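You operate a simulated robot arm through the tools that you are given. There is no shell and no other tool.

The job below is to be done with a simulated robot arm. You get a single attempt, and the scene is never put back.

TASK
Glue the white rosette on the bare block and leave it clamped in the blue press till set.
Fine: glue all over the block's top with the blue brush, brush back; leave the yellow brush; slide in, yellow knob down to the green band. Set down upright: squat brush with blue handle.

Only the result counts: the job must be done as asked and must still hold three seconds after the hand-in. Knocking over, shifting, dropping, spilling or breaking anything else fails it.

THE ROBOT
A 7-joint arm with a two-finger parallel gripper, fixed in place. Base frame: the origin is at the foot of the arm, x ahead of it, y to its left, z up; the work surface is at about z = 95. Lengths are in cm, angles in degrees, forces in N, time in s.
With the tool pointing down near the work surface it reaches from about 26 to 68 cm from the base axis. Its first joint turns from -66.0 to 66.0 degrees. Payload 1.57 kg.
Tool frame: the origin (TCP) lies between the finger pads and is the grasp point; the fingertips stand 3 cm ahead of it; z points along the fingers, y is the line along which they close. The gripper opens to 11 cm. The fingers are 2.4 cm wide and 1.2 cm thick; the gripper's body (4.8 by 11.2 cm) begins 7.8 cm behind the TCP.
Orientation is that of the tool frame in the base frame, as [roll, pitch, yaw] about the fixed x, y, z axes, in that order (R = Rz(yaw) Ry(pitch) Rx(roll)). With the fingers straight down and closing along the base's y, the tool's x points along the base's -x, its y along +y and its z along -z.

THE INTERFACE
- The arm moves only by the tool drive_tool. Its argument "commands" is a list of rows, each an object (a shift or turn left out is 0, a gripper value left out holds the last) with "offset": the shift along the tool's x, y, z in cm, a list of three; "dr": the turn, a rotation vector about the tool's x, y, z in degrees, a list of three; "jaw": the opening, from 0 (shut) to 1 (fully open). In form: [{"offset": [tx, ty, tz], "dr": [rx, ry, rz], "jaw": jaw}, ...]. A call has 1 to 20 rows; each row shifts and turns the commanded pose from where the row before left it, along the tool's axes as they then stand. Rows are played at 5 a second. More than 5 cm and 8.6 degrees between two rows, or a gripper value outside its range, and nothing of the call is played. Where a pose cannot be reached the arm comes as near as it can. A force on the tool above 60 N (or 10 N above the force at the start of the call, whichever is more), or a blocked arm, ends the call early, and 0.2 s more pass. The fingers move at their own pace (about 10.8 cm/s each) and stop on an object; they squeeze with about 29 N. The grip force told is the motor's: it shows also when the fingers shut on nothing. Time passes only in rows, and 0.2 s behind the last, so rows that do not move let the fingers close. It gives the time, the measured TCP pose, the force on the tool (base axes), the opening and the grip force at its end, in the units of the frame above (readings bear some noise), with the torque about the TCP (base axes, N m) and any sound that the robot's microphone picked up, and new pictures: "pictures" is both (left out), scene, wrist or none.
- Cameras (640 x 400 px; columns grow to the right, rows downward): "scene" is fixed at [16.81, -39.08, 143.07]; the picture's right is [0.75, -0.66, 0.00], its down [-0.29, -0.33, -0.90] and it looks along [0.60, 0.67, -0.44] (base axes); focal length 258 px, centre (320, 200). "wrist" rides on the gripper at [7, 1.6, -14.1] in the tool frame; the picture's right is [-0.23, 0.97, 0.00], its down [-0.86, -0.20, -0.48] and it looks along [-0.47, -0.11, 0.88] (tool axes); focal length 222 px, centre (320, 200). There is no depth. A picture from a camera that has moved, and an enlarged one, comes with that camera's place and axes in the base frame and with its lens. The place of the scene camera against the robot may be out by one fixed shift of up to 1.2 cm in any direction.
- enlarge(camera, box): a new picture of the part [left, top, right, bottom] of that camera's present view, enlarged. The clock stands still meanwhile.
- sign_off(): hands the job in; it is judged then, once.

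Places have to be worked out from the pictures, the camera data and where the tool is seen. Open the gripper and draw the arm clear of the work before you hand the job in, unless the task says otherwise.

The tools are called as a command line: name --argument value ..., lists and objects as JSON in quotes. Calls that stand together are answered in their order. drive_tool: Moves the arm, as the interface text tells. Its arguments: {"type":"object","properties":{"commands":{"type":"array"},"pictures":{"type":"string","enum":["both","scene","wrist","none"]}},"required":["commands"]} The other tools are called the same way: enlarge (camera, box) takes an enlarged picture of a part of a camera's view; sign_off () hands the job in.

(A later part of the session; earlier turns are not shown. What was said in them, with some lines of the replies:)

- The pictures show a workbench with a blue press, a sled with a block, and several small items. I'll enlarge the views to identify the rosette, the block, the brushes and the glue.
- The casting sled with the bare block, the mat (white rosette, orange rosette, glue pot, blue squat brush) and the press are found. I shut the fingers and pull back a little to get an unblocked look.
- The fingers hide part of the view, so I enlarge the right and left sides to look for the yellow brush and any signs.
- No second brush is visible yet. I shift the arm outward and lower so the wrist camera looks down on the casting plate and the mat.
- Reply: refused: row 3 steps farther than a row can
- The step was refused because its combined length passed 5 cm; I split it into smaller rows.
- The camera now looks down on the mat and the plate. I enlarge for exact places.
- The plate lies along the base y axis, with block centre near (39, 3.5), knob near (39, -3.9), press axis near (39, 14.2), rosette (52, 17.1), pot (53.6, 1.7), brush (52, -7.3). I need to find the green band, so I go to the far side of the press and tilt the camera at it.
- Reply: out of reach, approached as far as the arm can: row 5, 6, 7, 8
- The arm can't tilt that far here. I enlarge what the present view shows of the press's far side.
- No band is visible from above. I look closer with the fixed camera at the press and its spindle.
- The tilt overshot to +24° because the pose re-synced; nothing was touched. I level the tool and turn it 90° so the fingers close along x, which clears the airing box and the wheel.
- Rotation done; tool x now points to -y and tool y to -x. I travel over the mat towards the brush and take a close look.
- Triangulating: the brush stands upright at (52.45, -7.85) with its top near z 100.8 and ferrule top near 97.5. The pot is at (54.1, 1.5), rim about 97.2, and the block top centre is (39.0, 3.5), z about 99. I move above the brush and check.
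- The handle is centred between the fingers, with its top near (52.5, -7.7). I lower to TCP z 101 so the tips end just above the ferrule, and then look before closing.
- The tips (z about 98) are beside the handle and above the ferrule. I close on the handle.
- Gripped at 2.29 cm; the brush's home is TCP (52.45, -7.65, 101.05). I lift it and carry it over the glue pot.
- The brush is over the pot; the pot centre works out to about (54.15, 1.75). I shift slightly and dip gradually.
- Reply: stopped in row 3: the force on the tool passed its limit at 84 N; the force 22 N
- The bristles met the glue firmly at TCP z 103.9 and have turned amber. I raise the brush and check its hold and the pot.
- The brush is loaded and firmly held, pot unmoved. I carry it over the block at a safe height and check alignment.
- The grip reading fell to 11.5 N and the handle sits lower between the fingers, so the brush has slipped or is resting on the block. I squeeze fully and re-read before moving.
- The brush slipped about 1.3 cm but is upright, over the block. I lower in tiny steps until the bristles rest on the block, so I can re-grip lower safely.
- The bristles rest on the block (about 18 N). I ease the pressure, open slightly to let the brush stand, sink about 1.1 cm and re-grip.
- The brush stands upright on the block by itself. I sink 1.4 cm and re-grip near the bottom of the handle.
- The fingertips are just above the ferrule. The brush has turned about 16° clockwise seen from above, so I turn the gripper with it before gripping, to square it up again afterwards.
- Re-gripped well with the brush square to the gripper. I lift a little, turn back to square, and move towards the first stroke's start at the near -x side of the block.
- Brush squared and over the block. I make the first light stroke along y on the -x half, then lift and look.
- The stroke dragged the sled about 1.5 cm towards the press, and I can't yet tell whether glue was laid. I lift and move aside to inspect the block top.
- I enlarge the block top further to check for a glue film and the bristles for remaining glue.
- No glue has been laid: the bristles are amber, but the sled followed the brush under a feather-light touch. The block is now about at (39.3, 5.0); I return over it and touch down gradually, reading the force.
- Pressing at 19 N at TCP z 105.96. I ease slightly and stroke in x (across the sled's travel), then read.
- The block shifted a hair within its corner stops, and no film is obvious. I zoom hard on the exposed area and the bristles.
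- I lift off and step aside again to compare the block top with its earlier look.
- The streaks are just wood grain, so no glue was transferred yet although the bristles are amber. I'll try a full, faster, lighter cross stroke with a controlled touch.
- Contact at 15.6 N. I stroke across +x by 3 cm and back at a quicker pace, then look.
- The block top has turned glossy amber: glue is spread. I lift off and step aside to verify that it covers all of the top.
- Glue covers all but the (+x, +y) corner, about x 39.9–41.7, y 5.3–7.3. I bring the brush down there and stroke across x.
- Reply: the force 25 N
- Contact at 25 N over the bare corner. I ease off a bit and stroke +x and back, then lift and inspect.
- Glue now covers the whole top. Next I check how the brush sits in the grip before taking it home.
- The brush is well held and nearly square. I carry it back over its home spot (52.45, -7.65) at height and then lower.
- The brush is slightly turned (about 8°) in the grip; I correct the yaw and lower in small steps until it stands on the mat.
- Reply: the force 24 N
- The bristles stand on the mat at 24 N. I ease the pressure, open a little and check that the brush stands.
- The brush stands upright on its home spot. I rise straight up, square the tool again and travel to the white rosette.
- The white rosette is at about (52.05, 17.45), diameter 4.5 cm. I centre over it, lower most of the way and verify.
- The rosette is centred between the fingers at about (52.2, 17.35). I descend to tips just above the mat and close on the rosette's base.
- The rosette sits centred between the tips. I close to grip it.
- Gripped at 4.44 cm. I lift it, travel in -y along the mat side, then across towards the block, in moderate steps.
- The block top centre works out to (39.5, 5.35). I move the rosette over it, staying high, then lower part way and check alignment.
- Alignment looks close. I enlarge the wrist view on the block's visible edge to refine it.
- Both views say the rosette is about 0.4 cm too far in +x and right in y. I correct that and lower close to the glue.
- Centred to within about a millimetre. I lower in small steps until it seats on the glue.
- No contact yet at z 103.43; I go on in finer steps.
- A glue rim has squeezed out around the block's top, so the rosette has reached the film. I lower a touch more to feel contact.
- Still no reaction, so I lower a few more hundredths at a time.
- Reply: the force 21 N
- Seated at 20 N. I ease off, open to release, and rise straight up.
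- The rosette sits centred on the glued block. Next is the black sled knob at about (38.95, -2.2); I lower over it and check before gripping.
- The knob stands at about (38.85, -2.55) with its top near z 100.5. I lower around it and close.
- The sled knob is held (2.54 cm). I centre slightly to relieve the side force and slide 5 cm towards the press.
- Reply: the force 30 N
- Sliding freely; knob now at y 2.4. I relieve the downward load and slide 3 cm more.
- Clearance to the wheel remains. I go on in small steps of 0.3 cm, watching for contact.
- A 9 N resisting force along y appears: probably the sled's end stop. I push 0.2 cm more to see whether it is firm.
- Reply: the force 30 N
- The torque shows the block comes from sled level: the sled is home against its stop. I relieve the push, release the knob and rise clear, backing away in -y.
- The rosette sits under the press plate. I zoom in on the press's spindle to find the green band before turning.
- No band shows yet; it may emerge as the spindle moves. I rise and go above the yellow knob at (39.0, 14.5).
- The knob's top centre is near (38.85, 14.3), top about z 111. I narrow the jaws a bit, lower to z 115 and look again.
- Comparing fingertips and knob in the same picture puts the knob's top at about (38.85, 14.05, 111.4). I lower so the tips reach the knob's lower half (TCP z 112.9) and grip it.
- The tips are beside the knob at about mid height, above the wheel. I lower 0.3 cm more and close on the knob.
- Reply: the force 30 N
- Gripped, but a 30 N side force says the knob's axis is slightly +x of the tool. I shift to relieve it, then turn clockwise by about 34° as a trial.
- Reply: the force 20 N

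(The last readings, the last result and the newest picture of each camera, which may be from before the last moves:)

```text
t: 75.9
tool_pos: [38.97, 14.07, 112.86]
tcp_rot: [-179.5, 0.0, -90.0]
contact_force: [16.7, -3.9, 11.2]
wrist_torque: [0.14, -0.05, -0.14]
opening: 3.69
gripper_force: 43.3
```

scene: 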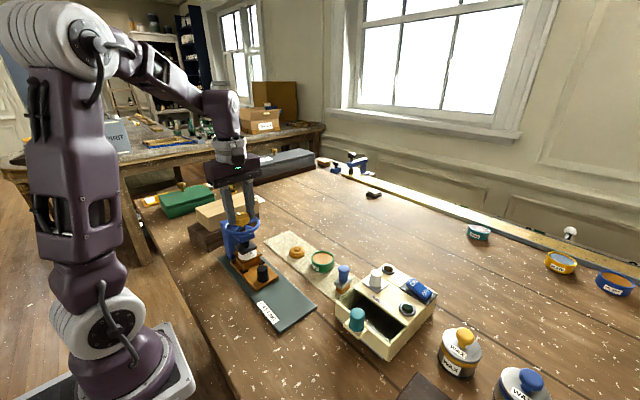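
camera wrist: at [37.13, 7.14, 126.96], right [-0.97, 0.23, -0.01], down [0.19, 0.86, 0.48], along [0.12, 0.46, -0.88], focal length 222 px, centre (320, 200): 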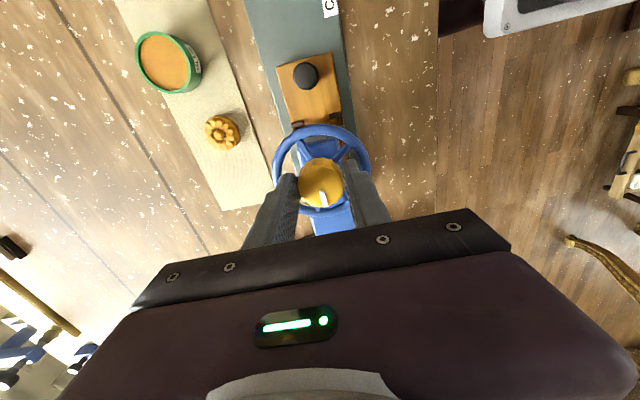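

drive_tool --commands '[{"offset": [0, -0.1, 0]}, {}]' --pictures "none"

drive_tool --commands '[{"dr": [0, 0, 8]}, {"dr": [0, 0, 8]}, {"dr": [0, 0, 8]}, {"dr": [0, 0, 8]}, {}]'

enlarge --camera "scene" --box '[205, 185, 275, 265]'

enlarge --camera "wrist" --box '[240, 80, 400, 220]'

```text
t: 76.5
tool_pos: [39.08, 14.18, 112.63]
tcp_rot: [-179.6, -0.1, -90.0]
contact_force: [2.8, -4.4, 23.6]
wrist_torque: [-0.07, 0.3, -0.08]
opening: 3.68
gripper_force: 43.0
```

```text
t: 77.7
tool_pos: [38.81, 14.18, 112.73]
tcp_rot: [-179.8, 0.0, -122.0]
contact_force: [-25.8, 12.3, 5.7]
wrist_torque: [0.47, 1.16, 0.09]
opening: 3.68
gripper_force: 44.0
camera wrist: at [33.62, 9.12, 126.8], right [-0.71, 0.71, 0.0], down [0.62, 0.62, 0.48], along [0.34, 0.34, -0.88], focal length 222 px, centre (320, 200)
```

scene: 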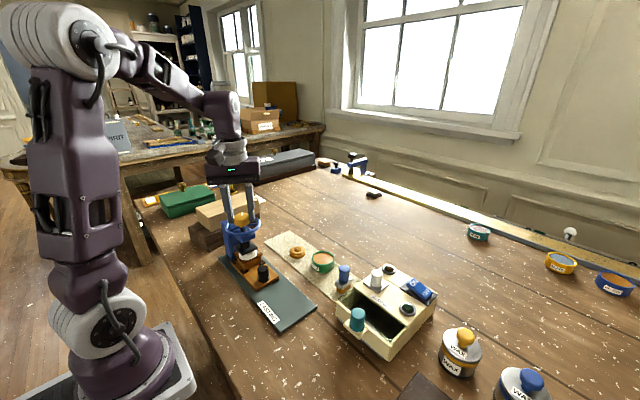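
wrist: 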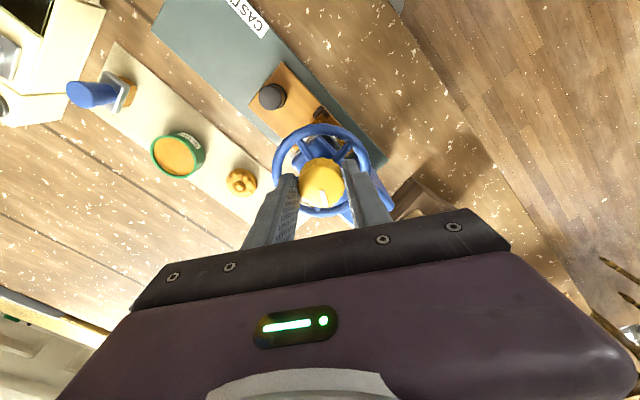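

```text
5.00 times, centred on (240, 225) of scene
camera zoom: at [16.72, -39.04, 143.09], right [0.75, -0.66, 0.0], down [-0.29, -0.33, -0.9], along [0.6, 0.67, -0.44], focal length 1290 px, centre (720, 75)
```

zoom: 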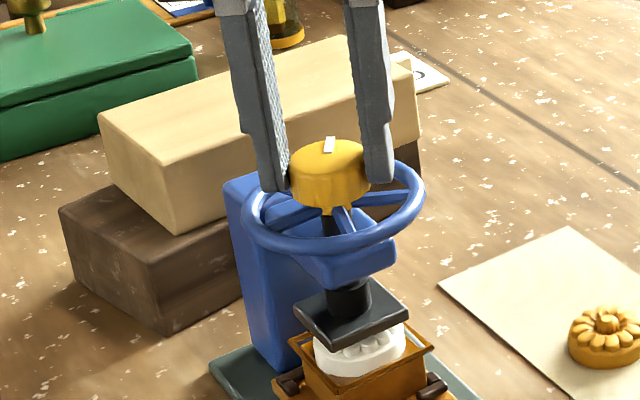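

```text
2.86 times, centred on (320, 150) of wrist
camera zoom: at [33.62, 9.12, 126.8], right [-0.71, 0.71, 0.0], down [0.62, 0.62, 0.48], along [0.34, 0.34, -0.88], focal length 635 px, centre (320, 343)
```

zoom: 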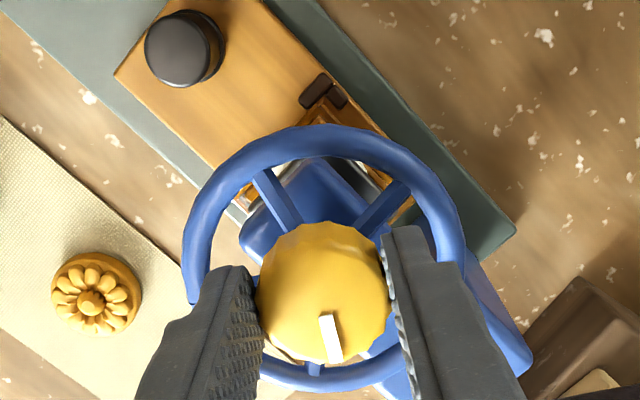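

Knob and wheel turn together clockwise. The side force shows the axis is really near (39.05, 14.5), so I open, re-centre there and grip again.

drive_tool --commands '[{"jaw": 0.42}, {"jaw": 0.46}, {}]' --pictures "none"

```text
t: 78.5
tool_pos: [39.02, 14.1, 112.69]
tcp_rot: [-179.6, 0.1, -122.0]
contact_force: [0.0, 0.0, 0.0]
wrist_torque: [0.01, 0.0, 0.02]
opening: 5.07
gripper_force: 0.1
```

No load; TCP (39.02, 14.1). I shift 0.4 cm in +y onto the axis and turn the open gripper back to gain a long stroke.

drive_tool --commands '[{"offset": [-0.34, 0.21, 0]}, {"dr": [0, 0, -8.5]}, {"dr": [0, 0, -8.5]}, {"dr": [0, 0, -8.5]}, {"dr": [0, 0, -8.5]}, {"dr": [0, 0, -8.5]}, {"dr": [0, 0, -8.5]}, {"dr": [0, 0, -8.5]}, {"dr": [0, 0, -8.5]}, {"dr": [0, 0, -8.5]}, {"dr": [0, 0, -8.5]}, {"dr": [0, 0, -8.5]}, {"dr": [0, 0, -8.5]}, {}]'

enlarge --camera "wrist" --box '[240, 80, 400, 220]'

enlarge --camera "scene" --box '[205, 185, 275, 265]'

```text
t: 81.5
tool_pos: [38.97, 14.55, 112.77]
tcp_rot: [-180.0, -0.5, -20.0]
contact_force: [0.0, -0.2, 0.4]
wrist_torque: [-0.02, 0.02, 0.0]
opening: 5.06
gripper_force: 0.1
camera wrist: at [44.85, 10.63, 126.88], right [-0.54, -0.84, 0.0], down [-0.74, 0.48, 0.47], along [-0.39, 0.26, -0.88], focal length 222 px, centre (320, 200)
```

scene: 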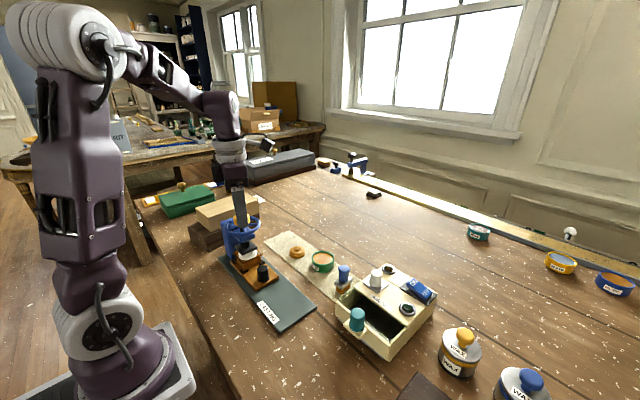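
wrist: 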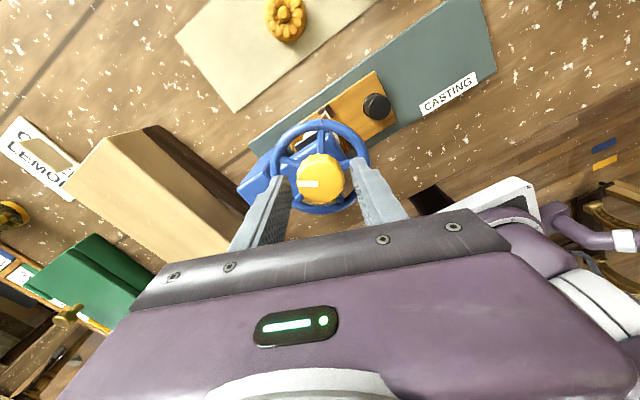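

```text
2.86 times, centred on (320, 150) of wrist
camera zoom: at [44.85, 10.63, 126.88], right [-0.54, -0.84, 0.0], down [-0.74, 0.48, 0.47], along [-0.39, 0.26, -0.88], focal length 635 px, centre (320, 343)
```

zoom: 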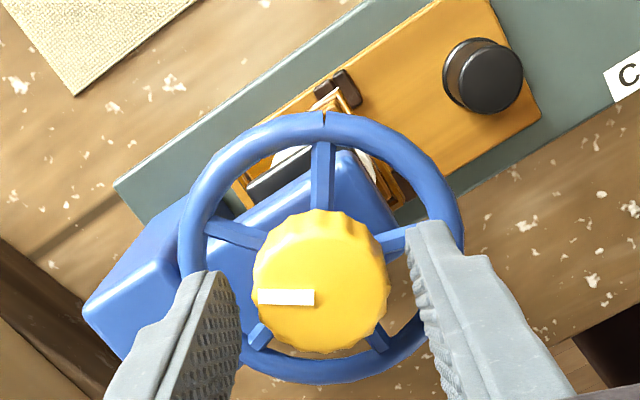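

```text
5.00 times, centred on (240, 225) of scene
camera zoom: at [16.81, -39.08, 143.07], right [0.75, -0.66, 0.0], down [-0.29, -0.33, -0.9], along [0.6, 0.67, -0.44], focal length 1290 px, centre (720, 75)
```

zoom: 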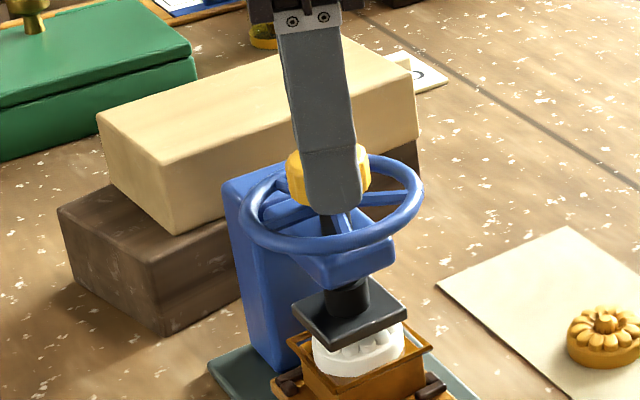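

The gripper is centred on the knob at yaw -20°. I grip and check the side forces.

drive_tool --commands '[{"jaw": 0.35}, {"jaw": 0.15}, {"jaw": 0.0}, {}, {}]' --pictures "none"

```text
t: 82.7
tool_pos: [39.01, 14.61, 112.69]
tcp_rot: [-180.0, -0.4, -20.1]
contact_force: [-1.5, -3.2, -0.9]
wrist_torque: [-0.11, 0.09, 0.02]
opening: 3.59
gripper_force: 42.8
```

Side forces are small now. I turn clockwise about 68° and check the forces and the plate.

drive_tool --commands '[{"dr": [0, 0, 8.5]}, {"dr": [0, 0, 8.5]}, {"dr": [0, 0, 8.5]}, {"dr": [0, 0, 8.5]}, {"dr": [0, 0, 8.5]}, {"dr": [0, 0, 8.5]}, {"dr": [0, 0, 8.5]}, {"dr": [0, 0, 8.5]}, {}]'

enlarge --camera "scene" --box '[205, 185, 275, 265]'

enlarge --camera "wrist" --box '[240, 80, 400, 220]'

```text
t: 84.7
tool_pos: [39.0, 14.45, 112.77]
tcp_rot: [-179.7, -0.2, -88.1]
contact_force: [-2.4, 0.5, -35.3]
wrist_torque: [0.0, 0.08, 0.06]
opening: 3.62
gripper_force: 42.7
camera wrist: at [37.46, 7.48, 126.84], right [-0.98, 0.19, -0.01], down [0.17, 0.86, 0.48], along [0.1, 0.47, -0.88], focal length 222 px, centre (320, 200)
```

scene: 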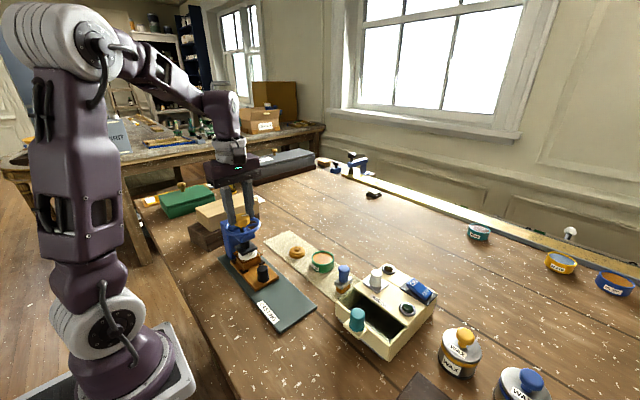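
wrist: 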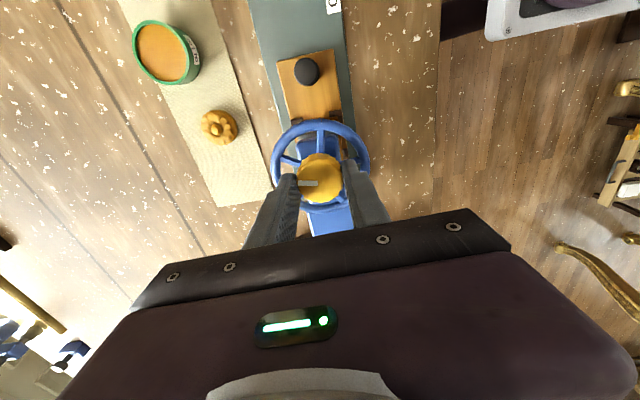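

```text
5.00 times, centred on (240, 225) of scene
camera zoom: at [16.85, -39.07, 143.07], right [0.75, -0.66, 0.0], down [-0.29, -0.33, -0.9], along [0.6, 0.67, -0.44], focal length 1290 px, centre (720, 75)
```

zoom: 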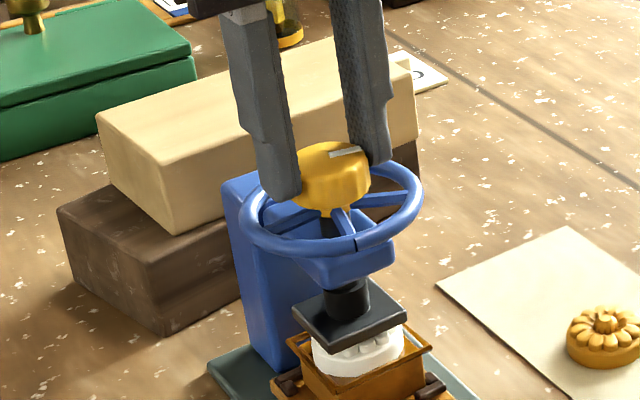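

```text
2.86 times, centred on (320, 150) of wrist
camera zoom: at [37.46, 7.48, 126.84], right [-0.98, 0.19, -0.01], down [0.17, 0.86, 0.48], along [0.1, 0.47, -0.88], focal length 635 px, centre (320, 343)
```

zoom: 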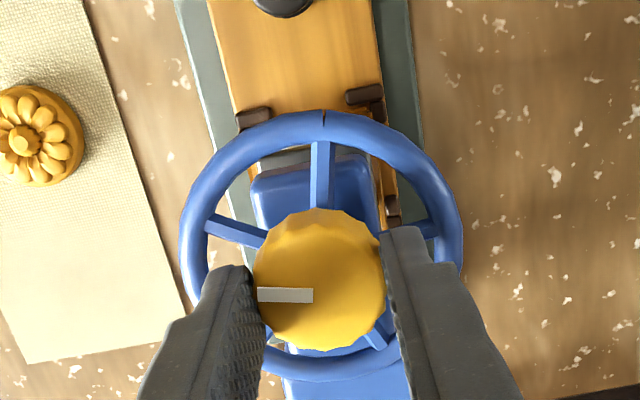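

The knob pulls the tool down (-35 N): clockwise is indeed "down", roughly 0.25 cm for 68°. I follow it down and turn another 68°, sinking a little each row.

drive_tool --commands '[{"offset": [0, 0, 0.22]}, {"dr": [0, 0, 8.5], "offset": [0, 0, 0.03]}, {"dr": [0, 0, 8.5], "offset": [0, 0, 0.03]}, {"dr": [0, 0, 8.5], "offset": [0, 0, 0.03]}, {"dr": [0, 0, 8.5], "offset": [0, 0, 0.03]}, {"dr": [0, 0, 8.5], "offset": [0, 0, 0.03]}, {"dr": [0, 0, 8.5], "offset": [0, 0, 0.03]}, {}]'

enlarge --camera "scene" --box '[205, 185, 275, 265]'

enlarge --camera "scene" --box '[235, 230, 270, 275]'

```text
t: 86.5
tool_pos: [39.01, 14.41, 112.28]
tcp_rot: [-179.7, 0.3, -139.2]
contact_force: [-17.2, 1.8, 29.2]
wrist_torque: [0.18, 0.52, -0.01]
opening: 3.63
gripper_force: 42.6
camera wrist: at [32.46, 11.16, 126.43], right [-0.47, 0.88, -0.01], down [0.77, 0.41, 0.49], along [0.43, 0.22, -0.87], focal length 222 px, centre (320, 200)
```

scene: 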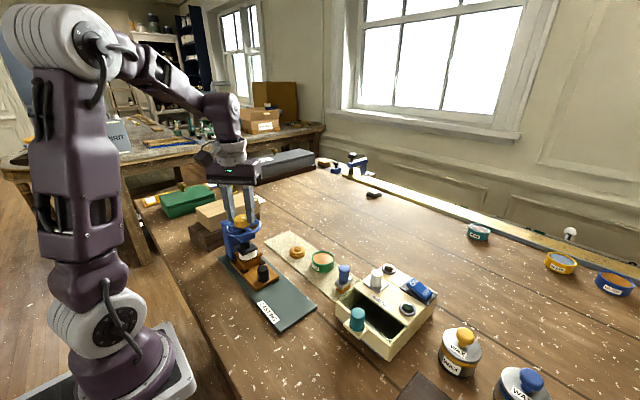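
wrist: 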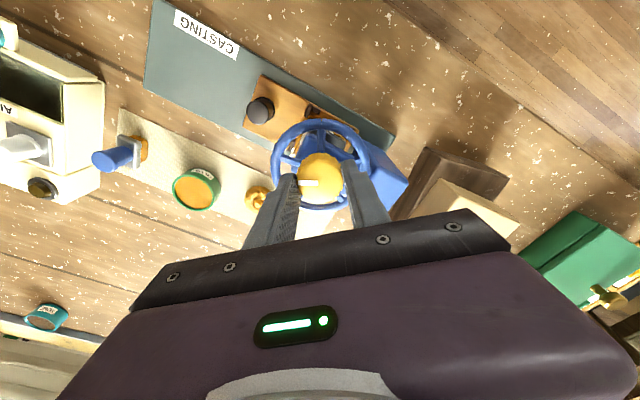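

```text
5.00 times, centred on (240, 225) of scene
camera zoom: at [16.72, -39.09, 143.07], right [0.75, -0.66, 0.0], down [-0.29, -0.33, -0.9], along [0.6, 0.67, -0.44], focal length 1290 px, centre (720, 75)
```

zoom: 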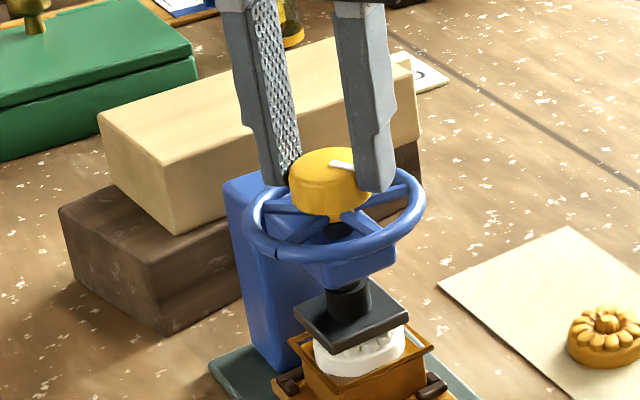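

```text
8.89 times, centred on (252, 252) of scene
camera zoom: at [16.72, -39.09, 143.07], right [0.75, -0.66, 0.0], down [-0.29, -0.33, -0.9], along [0.6, 0.67, -0.44], focal length 2293 px, centre (920, -267)
```

zoom: 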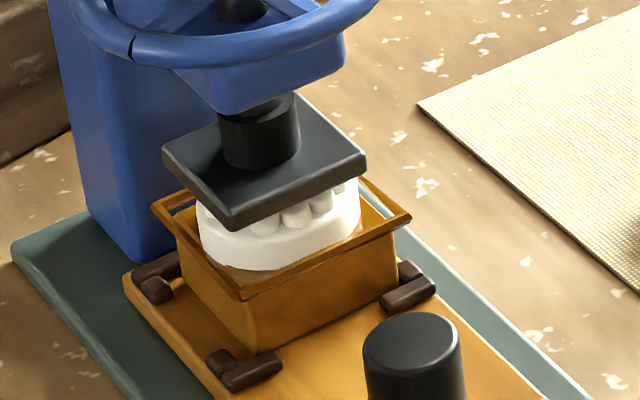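

The plate is coming down. I check the press from the wrist camera's new angle for the band, and ease the +29 N push.

enlarge --camera "wrist" --box '[240, 80, 440, 220]'

enlarge --camera "scene" --box '[220, 205, 262, 255]'

```text
2.86 times, centred on (340, 150) of wrist
camera zoom: at [32.46, 11.16, 126.43], right [-0.47, 0.88, -0.01], down [0.77, 0.41, 0.49], along [0.43, 0.22, -0.87], focal length 635 px, centre (263, 343)
```

zoom: 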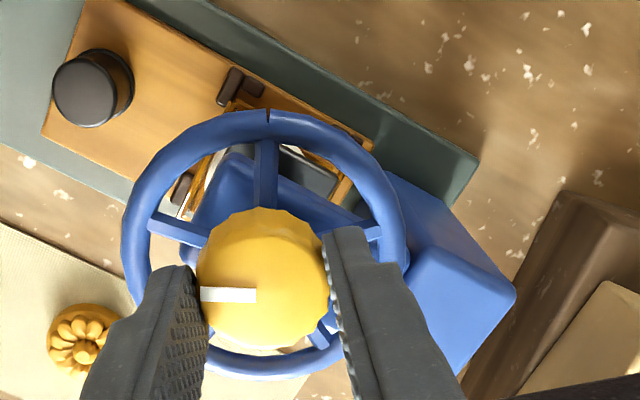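

```text
8.00 times, centred on (241, 230) of scene
camera zoom: at [16.72, -39.09, 143.07], right [0.75, -0.66, 0.0], down [-0.29, -0.33, -0.9], along [0.6, 0.67, -0.44], focal length 2063 px, centre (952, -40)
```

zoom: 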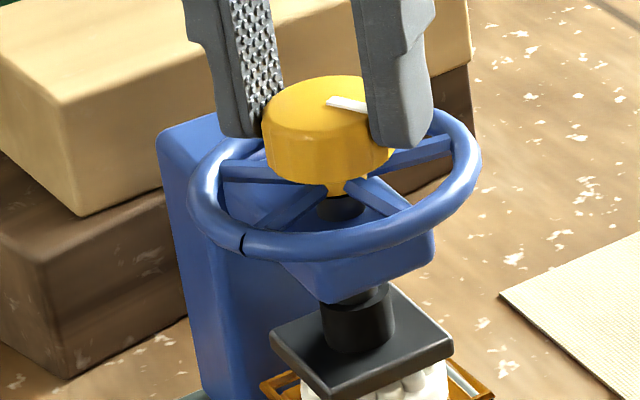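

Still no band, so I keep going: another 42° with no extra sink, since the knob will drop to meet the tool.

drive_tool --commands '[{"dr": [0, 0, 8.5]}, {"dr": [0, 0, 8.5]}, {"dr": [0, 0, 8.5]}, {"dr": [0, 0, 8.5]}, {"dr": [0, 0, 8.5]}, {}]'

enlarge --camera "scene" --box '[220, 210, 270, 275]'

enlarge --camera "wrist" --box '[240, 80, 440, 220]'

```text
t: 87.9
tool_pos: [38.91, 14.51, 112.37]
tcp_rot: [-179.9, 0.5, 178.4]
contact_force: [-10.4, 0.6, 0.4]
wrist_torque: [0.03, 0.74, 0.0]
opening: 3.61
gripper_force: 42.9
camera wrist: at [31.91, 16.35, 126.37], right [0.25, 0.97, 0.0], down [0.85, -0.22, 0.48], along [0.47, -0.12, -0.87], focal length 222 px, centre (320, 200)
```

scene: 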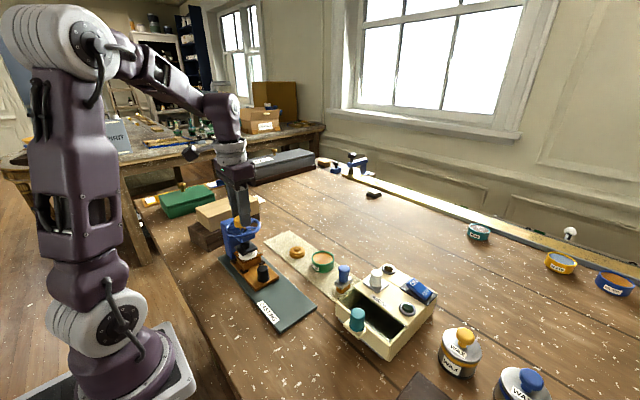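
wrist: 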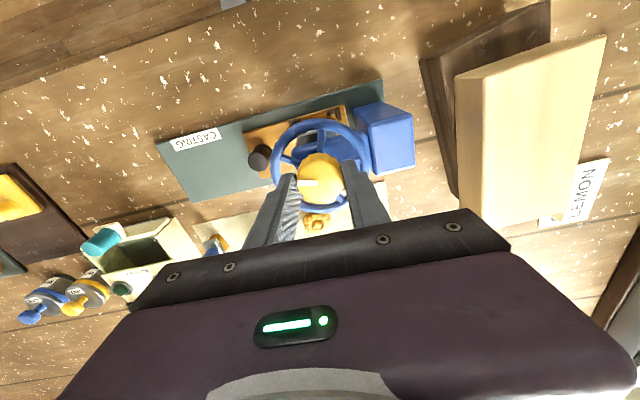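

```text
6.15 times, centred on (245, 242) of scene
camera zoom: at [16.78, -39.08, 143.07], right [0.75, -0.66, 0.0], down [-0.29, -0.33, -0.9], along [0.6, 0.67, -0.44], focal length 1587 px, centre (782, -62)
```

zoom: 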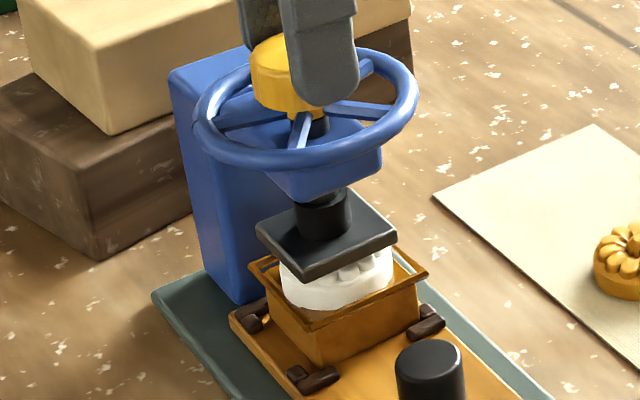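

```text
2.86 times, centred on (340, 150) of wrist
camera zoom: at [31.91, 16.35, 126.37], right [0.25, 0.97, 0.0], down [0.85, -0.22, 0.48], along [0.47, -0.12, -0.87], focal length 635 px, centre (263, 343)
```

zoom: 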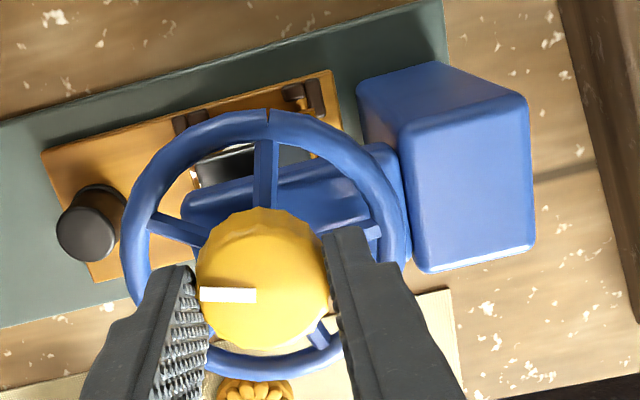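

Balanced again (0.4 N vertical). I continue clockwise another 51°, sinking about 0.02 cm per row.

drive_tool --commands '[{"dr": [0, 0, 8.5], "offset": [0, 0, 0.02]}, {"dr": [0, 0, 8.5], "offset": [0, 0, 0.02]}, {"dr": [0, 0, 8.5], "offset": [0, 0, 0.02]}, {"dr": [0, 0, 8.5], "offset": [0, 0, 0.02]}, {"dr": [0, 0, 8.5], "offset": [0, 0, 0.02]}, {"dr": [0, 0, 8.5], "offset": [0, 0, 0.02]}, {}]'

enlarge --camera "scene" --box '[220, 210, 270, 275]'

enlarge --camera "wrist" --box '[240, 80, 440, 220]'

```text
t: 89.5
tool_pos: [39.02, 14.47, 112.08]
tcp_rot: [179.8, 0.4, 127.3]
contact_force: [-12.3, 2.7, -14.0]
wrist_torque: [-0.39, 0.03, 0.05]
opening: 3.6
gripper_force: 42.6
camera wrist: at [35.91, 21.05, 126.26], right [0.91, 0.41, 0.0], down [0.36, -0.8, 0.48], along [0.2, -0.44, -0.88], focal length 222 px, centre (320, 200)
```

scene: 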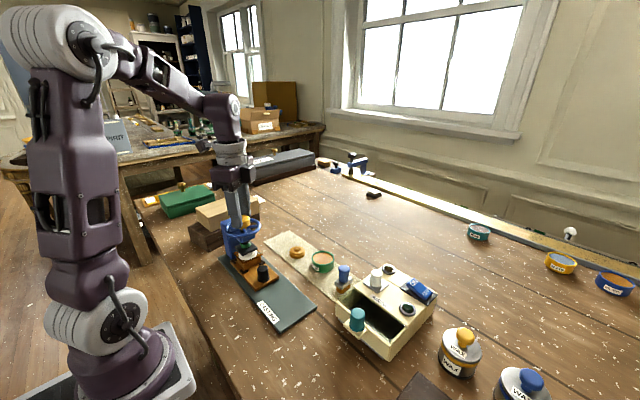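
wrist: 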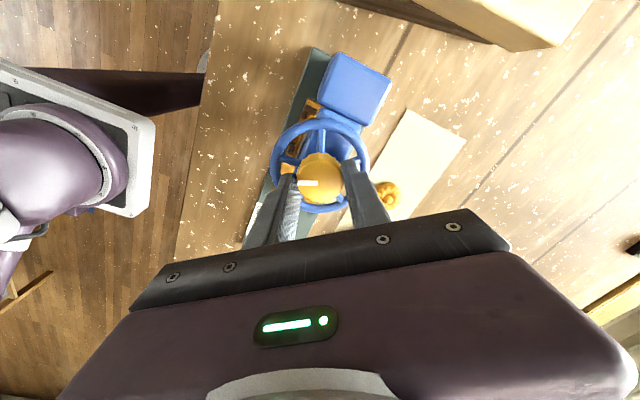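

```text
6.15 times, centred on (245, 242) of scene
camera zoom: at [16.79, -39.07, 143.07], right [0.75, -0.66, 0.0], down [-0.29, -0.33, -0.9], along [0.6, 0.67, -0.44], focal length 1587 px, centre (782, -62)
```

zoom: 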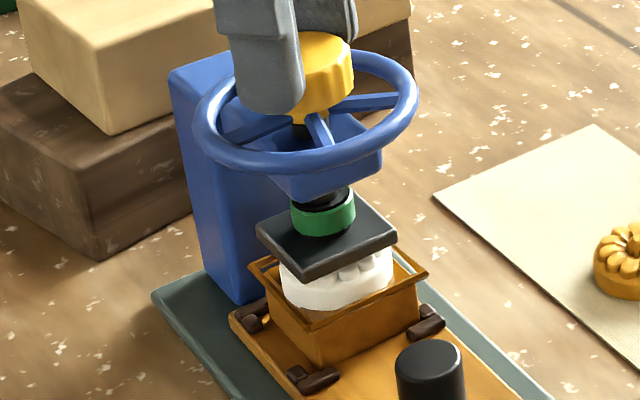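

```text
2.86 times, centred on (340, 150) of wrist
camera zoom: at [35.91, 21.05, 126.26], right [0.91, 0.41, 0.0], down [0.36, -0.8, 0.48], along [0.2, -0.44, -0.88], focal length 635 px, centre (263, 343)
```

zoom: 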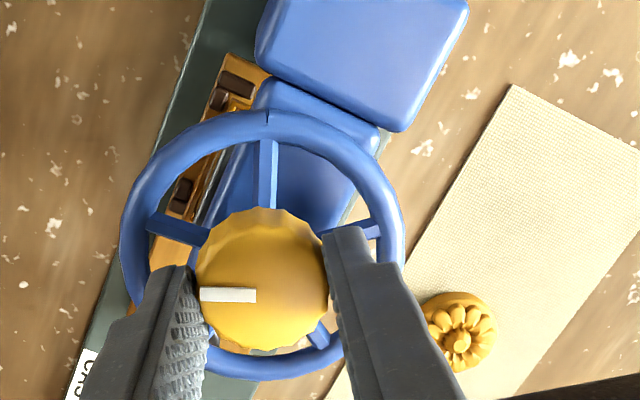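

The collar under the press arm has turned green: the clamp force is in the green band. I zoom in to confirm before letting go.

enlarge --camera "scene" --box '[235, 230, 270, 275]'

```text
8.89 times, centred on (252, 252) of scene
camera zoom: at [16.79, -39.07, 143.07], right [0.75, -0.66, 0.0], down [-0.29, -0.33, -0.9], along [0.6, 0.67, -0.44], focal length 2293 px, centre (920, -267)
```

zoom: 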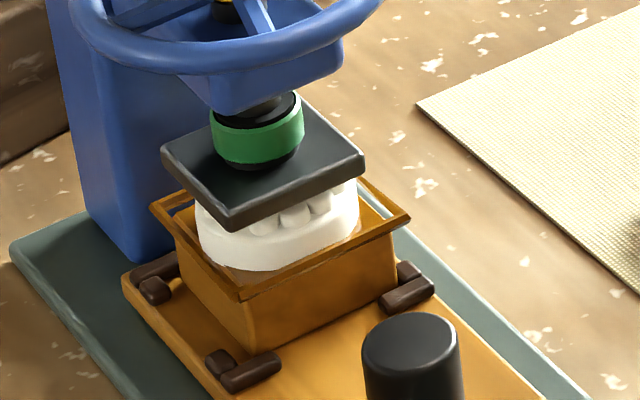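

The green band shows with the plate on the rosette. I ease the tool's pull, open the fingers, and check that it stays green.

drive_tool --commands '[{"offset": [0, 0, 0.05]}, {}, {"jaw": 0.38}, {"jaw": 0.46}, {}, {}]'

enlarge --camera "scene" --box '[235, 230, 270, 275]'

```text
t: 90.9
tool_pos: [39.07, 14.52, 112.1]
tcp_rot: [179.6, 0.5, 127.5]
contact_force: [-0.2, -0.9, 0.0]
wrist_torque: [0.02, -0.03, 0.02]
opening: 5.06
gripper_force: 0.1
camera wrist: at [35.89, 21.04, 126.21], right [0.91, 0.41, 0.01], down [0.36, -0.8, 0.48], along [0.2, -0.44, -0.88], focal length 222 px, centre (320, 200)
```

scene: 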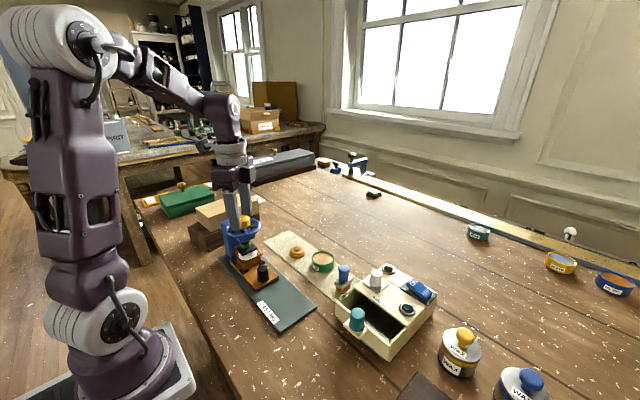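
wrist: 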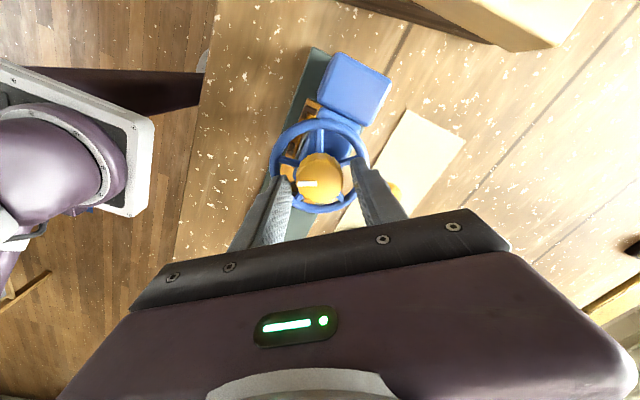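

```text
8.89 times, centred on (252, 252) of scene
camera zoom: at [16.81, -39.08, 143.07], right [0.75, -0.66, 0.0], down [-0.29, -0.33, -0.9], along [0.6, 0.67, -0.44], focal length 2293 px, centre (920, -267)
```

zoom: 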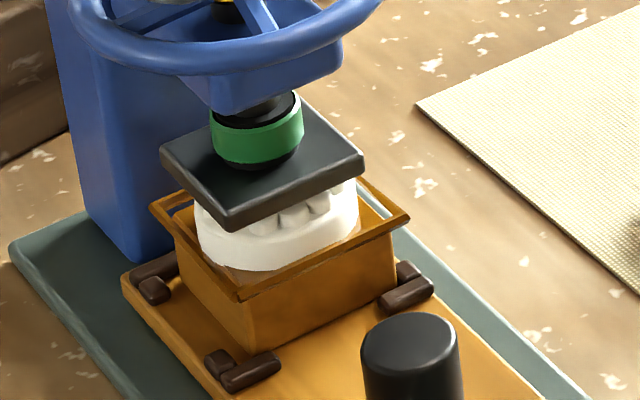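

It stays green with the hand off. I rise straight up off the knob and draw the arm back clear.

drive_tool --commands '[{"offset": [0, 0, -1]}, {"offset": [0, 0, -2]}, {"offset": [0, 0, -4]}, {"offset": [0, 0, -4]}, {"offset": [0, 0, -4]}, {"dr": [0, 0, -8.5]}, {"dr": [0, 0, -8.5]}, {"dr": [0, 0, -8.5]}, {"dr": [0, 0, -8.5]}, {"dr": [0, 0, -8.5]}, {"dr": [0, 0, -8.5]}, {}]'

enlarge --camera "scene" --box '[215, 195, 275, 275]'

```text
t: 93.5
tool_pos: [38.91, 14.52, 127.01]
tcp_rot: [-179.9, 0.4, 178.5]
contact_force: [-0.6, -0.9, -0.1]
wrist_torque: [-0.01, 0.01, -0.02]
opening: 5.08
gripper_force: 0.0
camera wrist: at [31.81, 16.37, 141.18], right [0.25, 0.97, 0.0], down [0.85, -0.22, 0.49], along [0.47, -0.12, -0.87], focal length 222 px, centre (320, 200)
```

scene: 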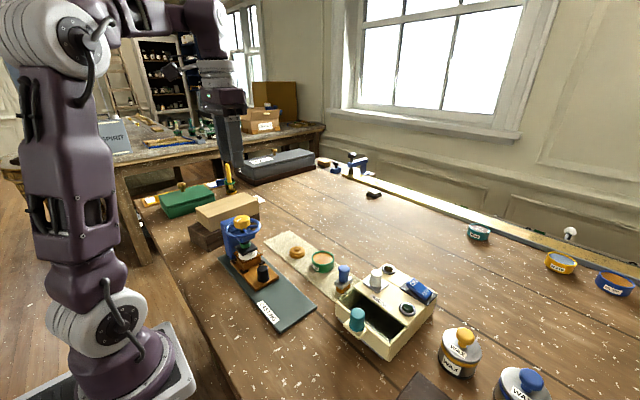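
wrist: 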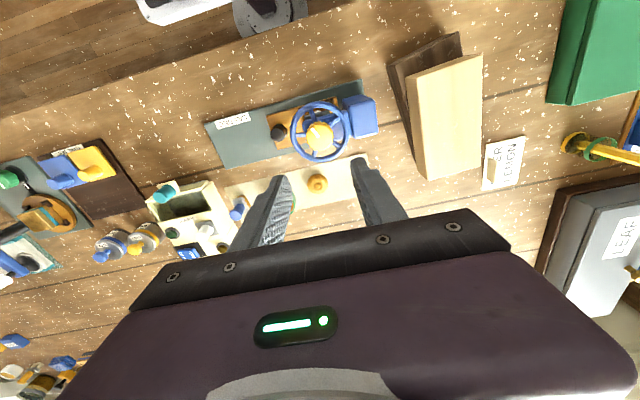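

```text
5.00 times, centred on (245, 235) of scene
camera zoom: at [16.81, -39.08, 143.07], right [0.75, -0.66, 0.0], down [-0.29, -0.33, -0.9], along [0.6, 0.67, -0.44], focal length 1290 px, centre (695, 25)
```

zoom: 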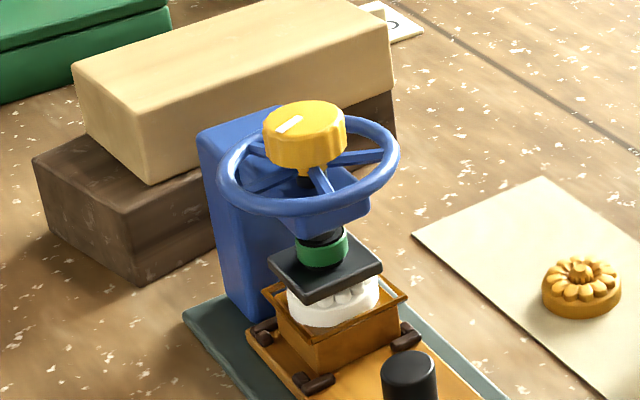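

Still green. I move the arm back to about its starting place, open the gripper, and let the glue stand for a while.

drive_tool --commands '[{"offset": [0, -4, -3], "jaw": 1.0}, {"offset": [0, -4, -2]}, {"offset": [1, -4, -1]}, {"offset": [1, -3, 0]}, {}, {}, {}, {}, {}, {}, {}, {}, {}, {}, {}, {}, {}, {}, {}, {}]'

drive_tool --commands '[{}, {}, {}, {}, {}, {}, {}, {}, {}, {}, {}, {}, {}, {}, {}, {}, {}, {}, {}, {}]'

enlarge --camera "scene" --box '[215, 195, 275, 275]'

enlarge --camera "scene" --box '[270, 220, 450, 350]'

enlarge --camera "wrist" --box '[200, 40, 460, 240]'

```text
t: 97.7
tool_pos: [36.54, -0.29, 133.14]
tcp_rot: [-179.9, 0.4, 178.5]
contact_force: [0.0, -0.2, 0.1]
wrist_torque: [0.04, 0.0, 0.0]
opening: 11.03
gripper_force: 0.0
camera wrist: at [29.54, 1.58, 147.25], right [0.25, 0.97, 0.0], down [0.85, -0.22, 0.49], along [0.47, -0.12, -0.87], focal length 222 px, centre (320, 200)
```

scene: 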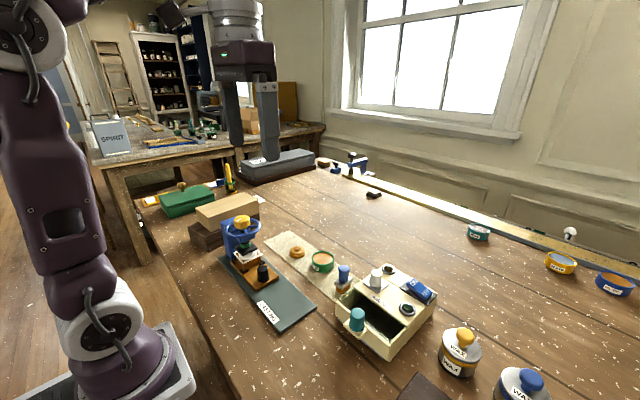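
wrist: 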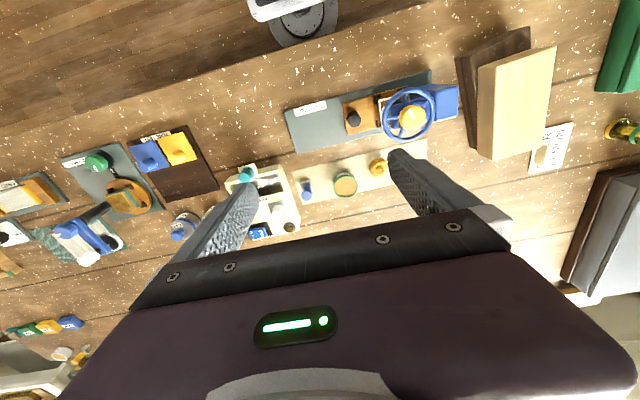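

```text
t: 101.9
tool_pos: [36.6, -0.23, 133.14]
tcp_rot: [-179.9, 0.4, 178.5]
contact_force: [0.0, 0.0, -0.7]
wrist_torque: [0.0, -0.01, 0.01]
opening: 10.98
gripper_force: 0.0
camera wrist: at [29.54, 1.58, 147.25], right [0.25, 0.97, 0.0], down [0.85, -0.22, 0.49], along [0.47, -0.12, -0.87], focal length 222 px, centre (320, 200)
```

scene: 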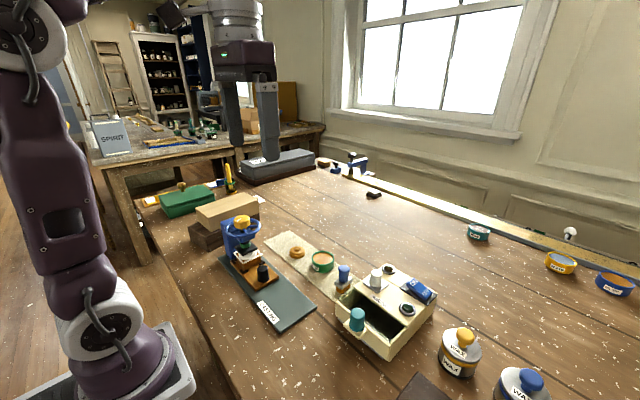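
wrist: 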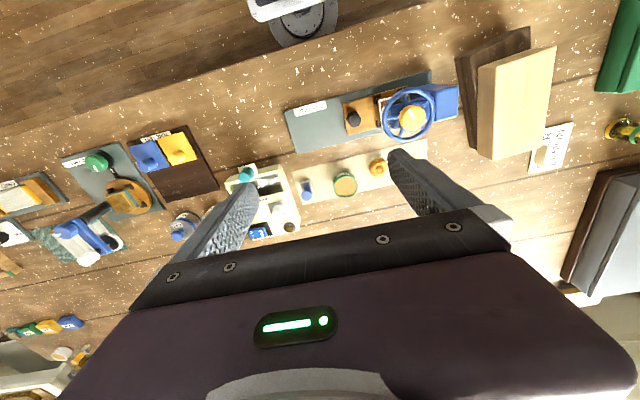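

```text
5.00 times, centred on (245, 235) of scene
camera zoom: at [16.81, -39.08, 143.07], right [0.75, -0.66, 0.0], down [-0.29, -0.33, -0.9], along [0.6, 0.67, -0.44], focal length 1290 px, centre (695, 25)
```

zoom: 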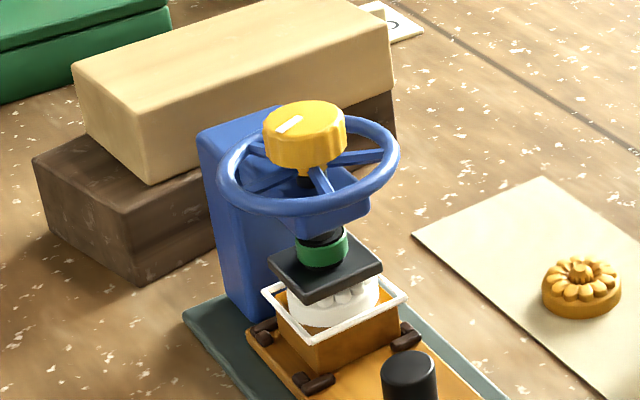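

```text
3.08 times, centred on (360, 285) of scene
camera zoom: at [16.81, -39.08, 143.07], right [0.75, -0.66, 0.0], down [-0.29, -0.33, -0.9], along [0.6, 0.67, -0.44], focal length 794 px, centre (197, -62)
```

zoom: 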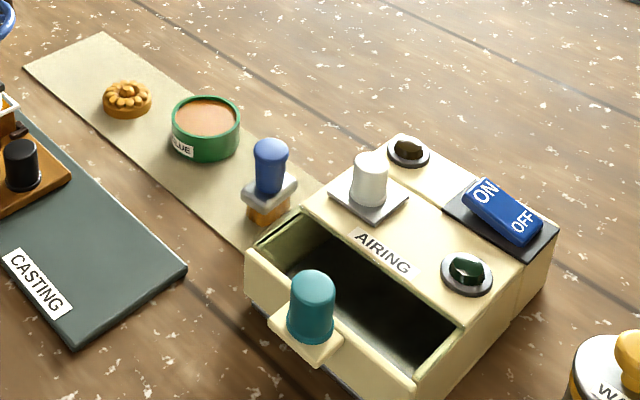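

```text
2.00 times, centred on (330, 140) of wrist
camera zoom: at [29.54, 1.58, 147.25], right [0.25, 0.97, 0.0], down [0.85, -0.22, 0.49], along [0.47, -0.12, -0.87], focal length 444 px, centre (300, 320)
```

zoom: 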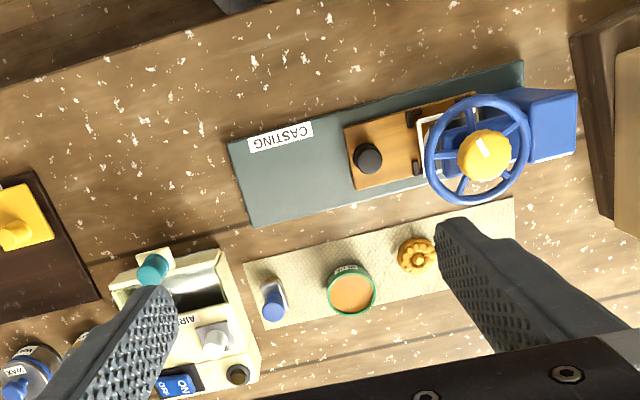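

The glue rim has turned white, so it has set. The collar is still green, the rosette is clamped, the brush stands upright at home, nothing else has moved, and the arm is clear. I hand the job in.

sign_off

```text
The job is handed in.
```

The white rosette is glued to the bare block and clamped in the blue press, and I've handed the job in. No judging result came back.

- **Glue:** The first strokes left no glue and one corner was missed, so I went over it again with the blue brush. The whole top of the block was covered before the rosette went on.
- **Brush:** It slipped in the grip once on the way to the block. I set it down on the block and gripped it again. It is back upright on the mat, within a few millimetres of where it started, with glue still on the bristles. I never identified a yellow brush, so nothing of that kind was touched.
- **Clamp:** The sled is in against its end stop. I turned the yellow knob down until the green band showed. It was still green more than ten seconds after I let go.
- **Setting:** The glue squeezed out around the edge had turned white by the time I handed in. I took that to mean it had set.

In the last pictures nothing else looked moved. The gripper was open and the arm back near its starting place.
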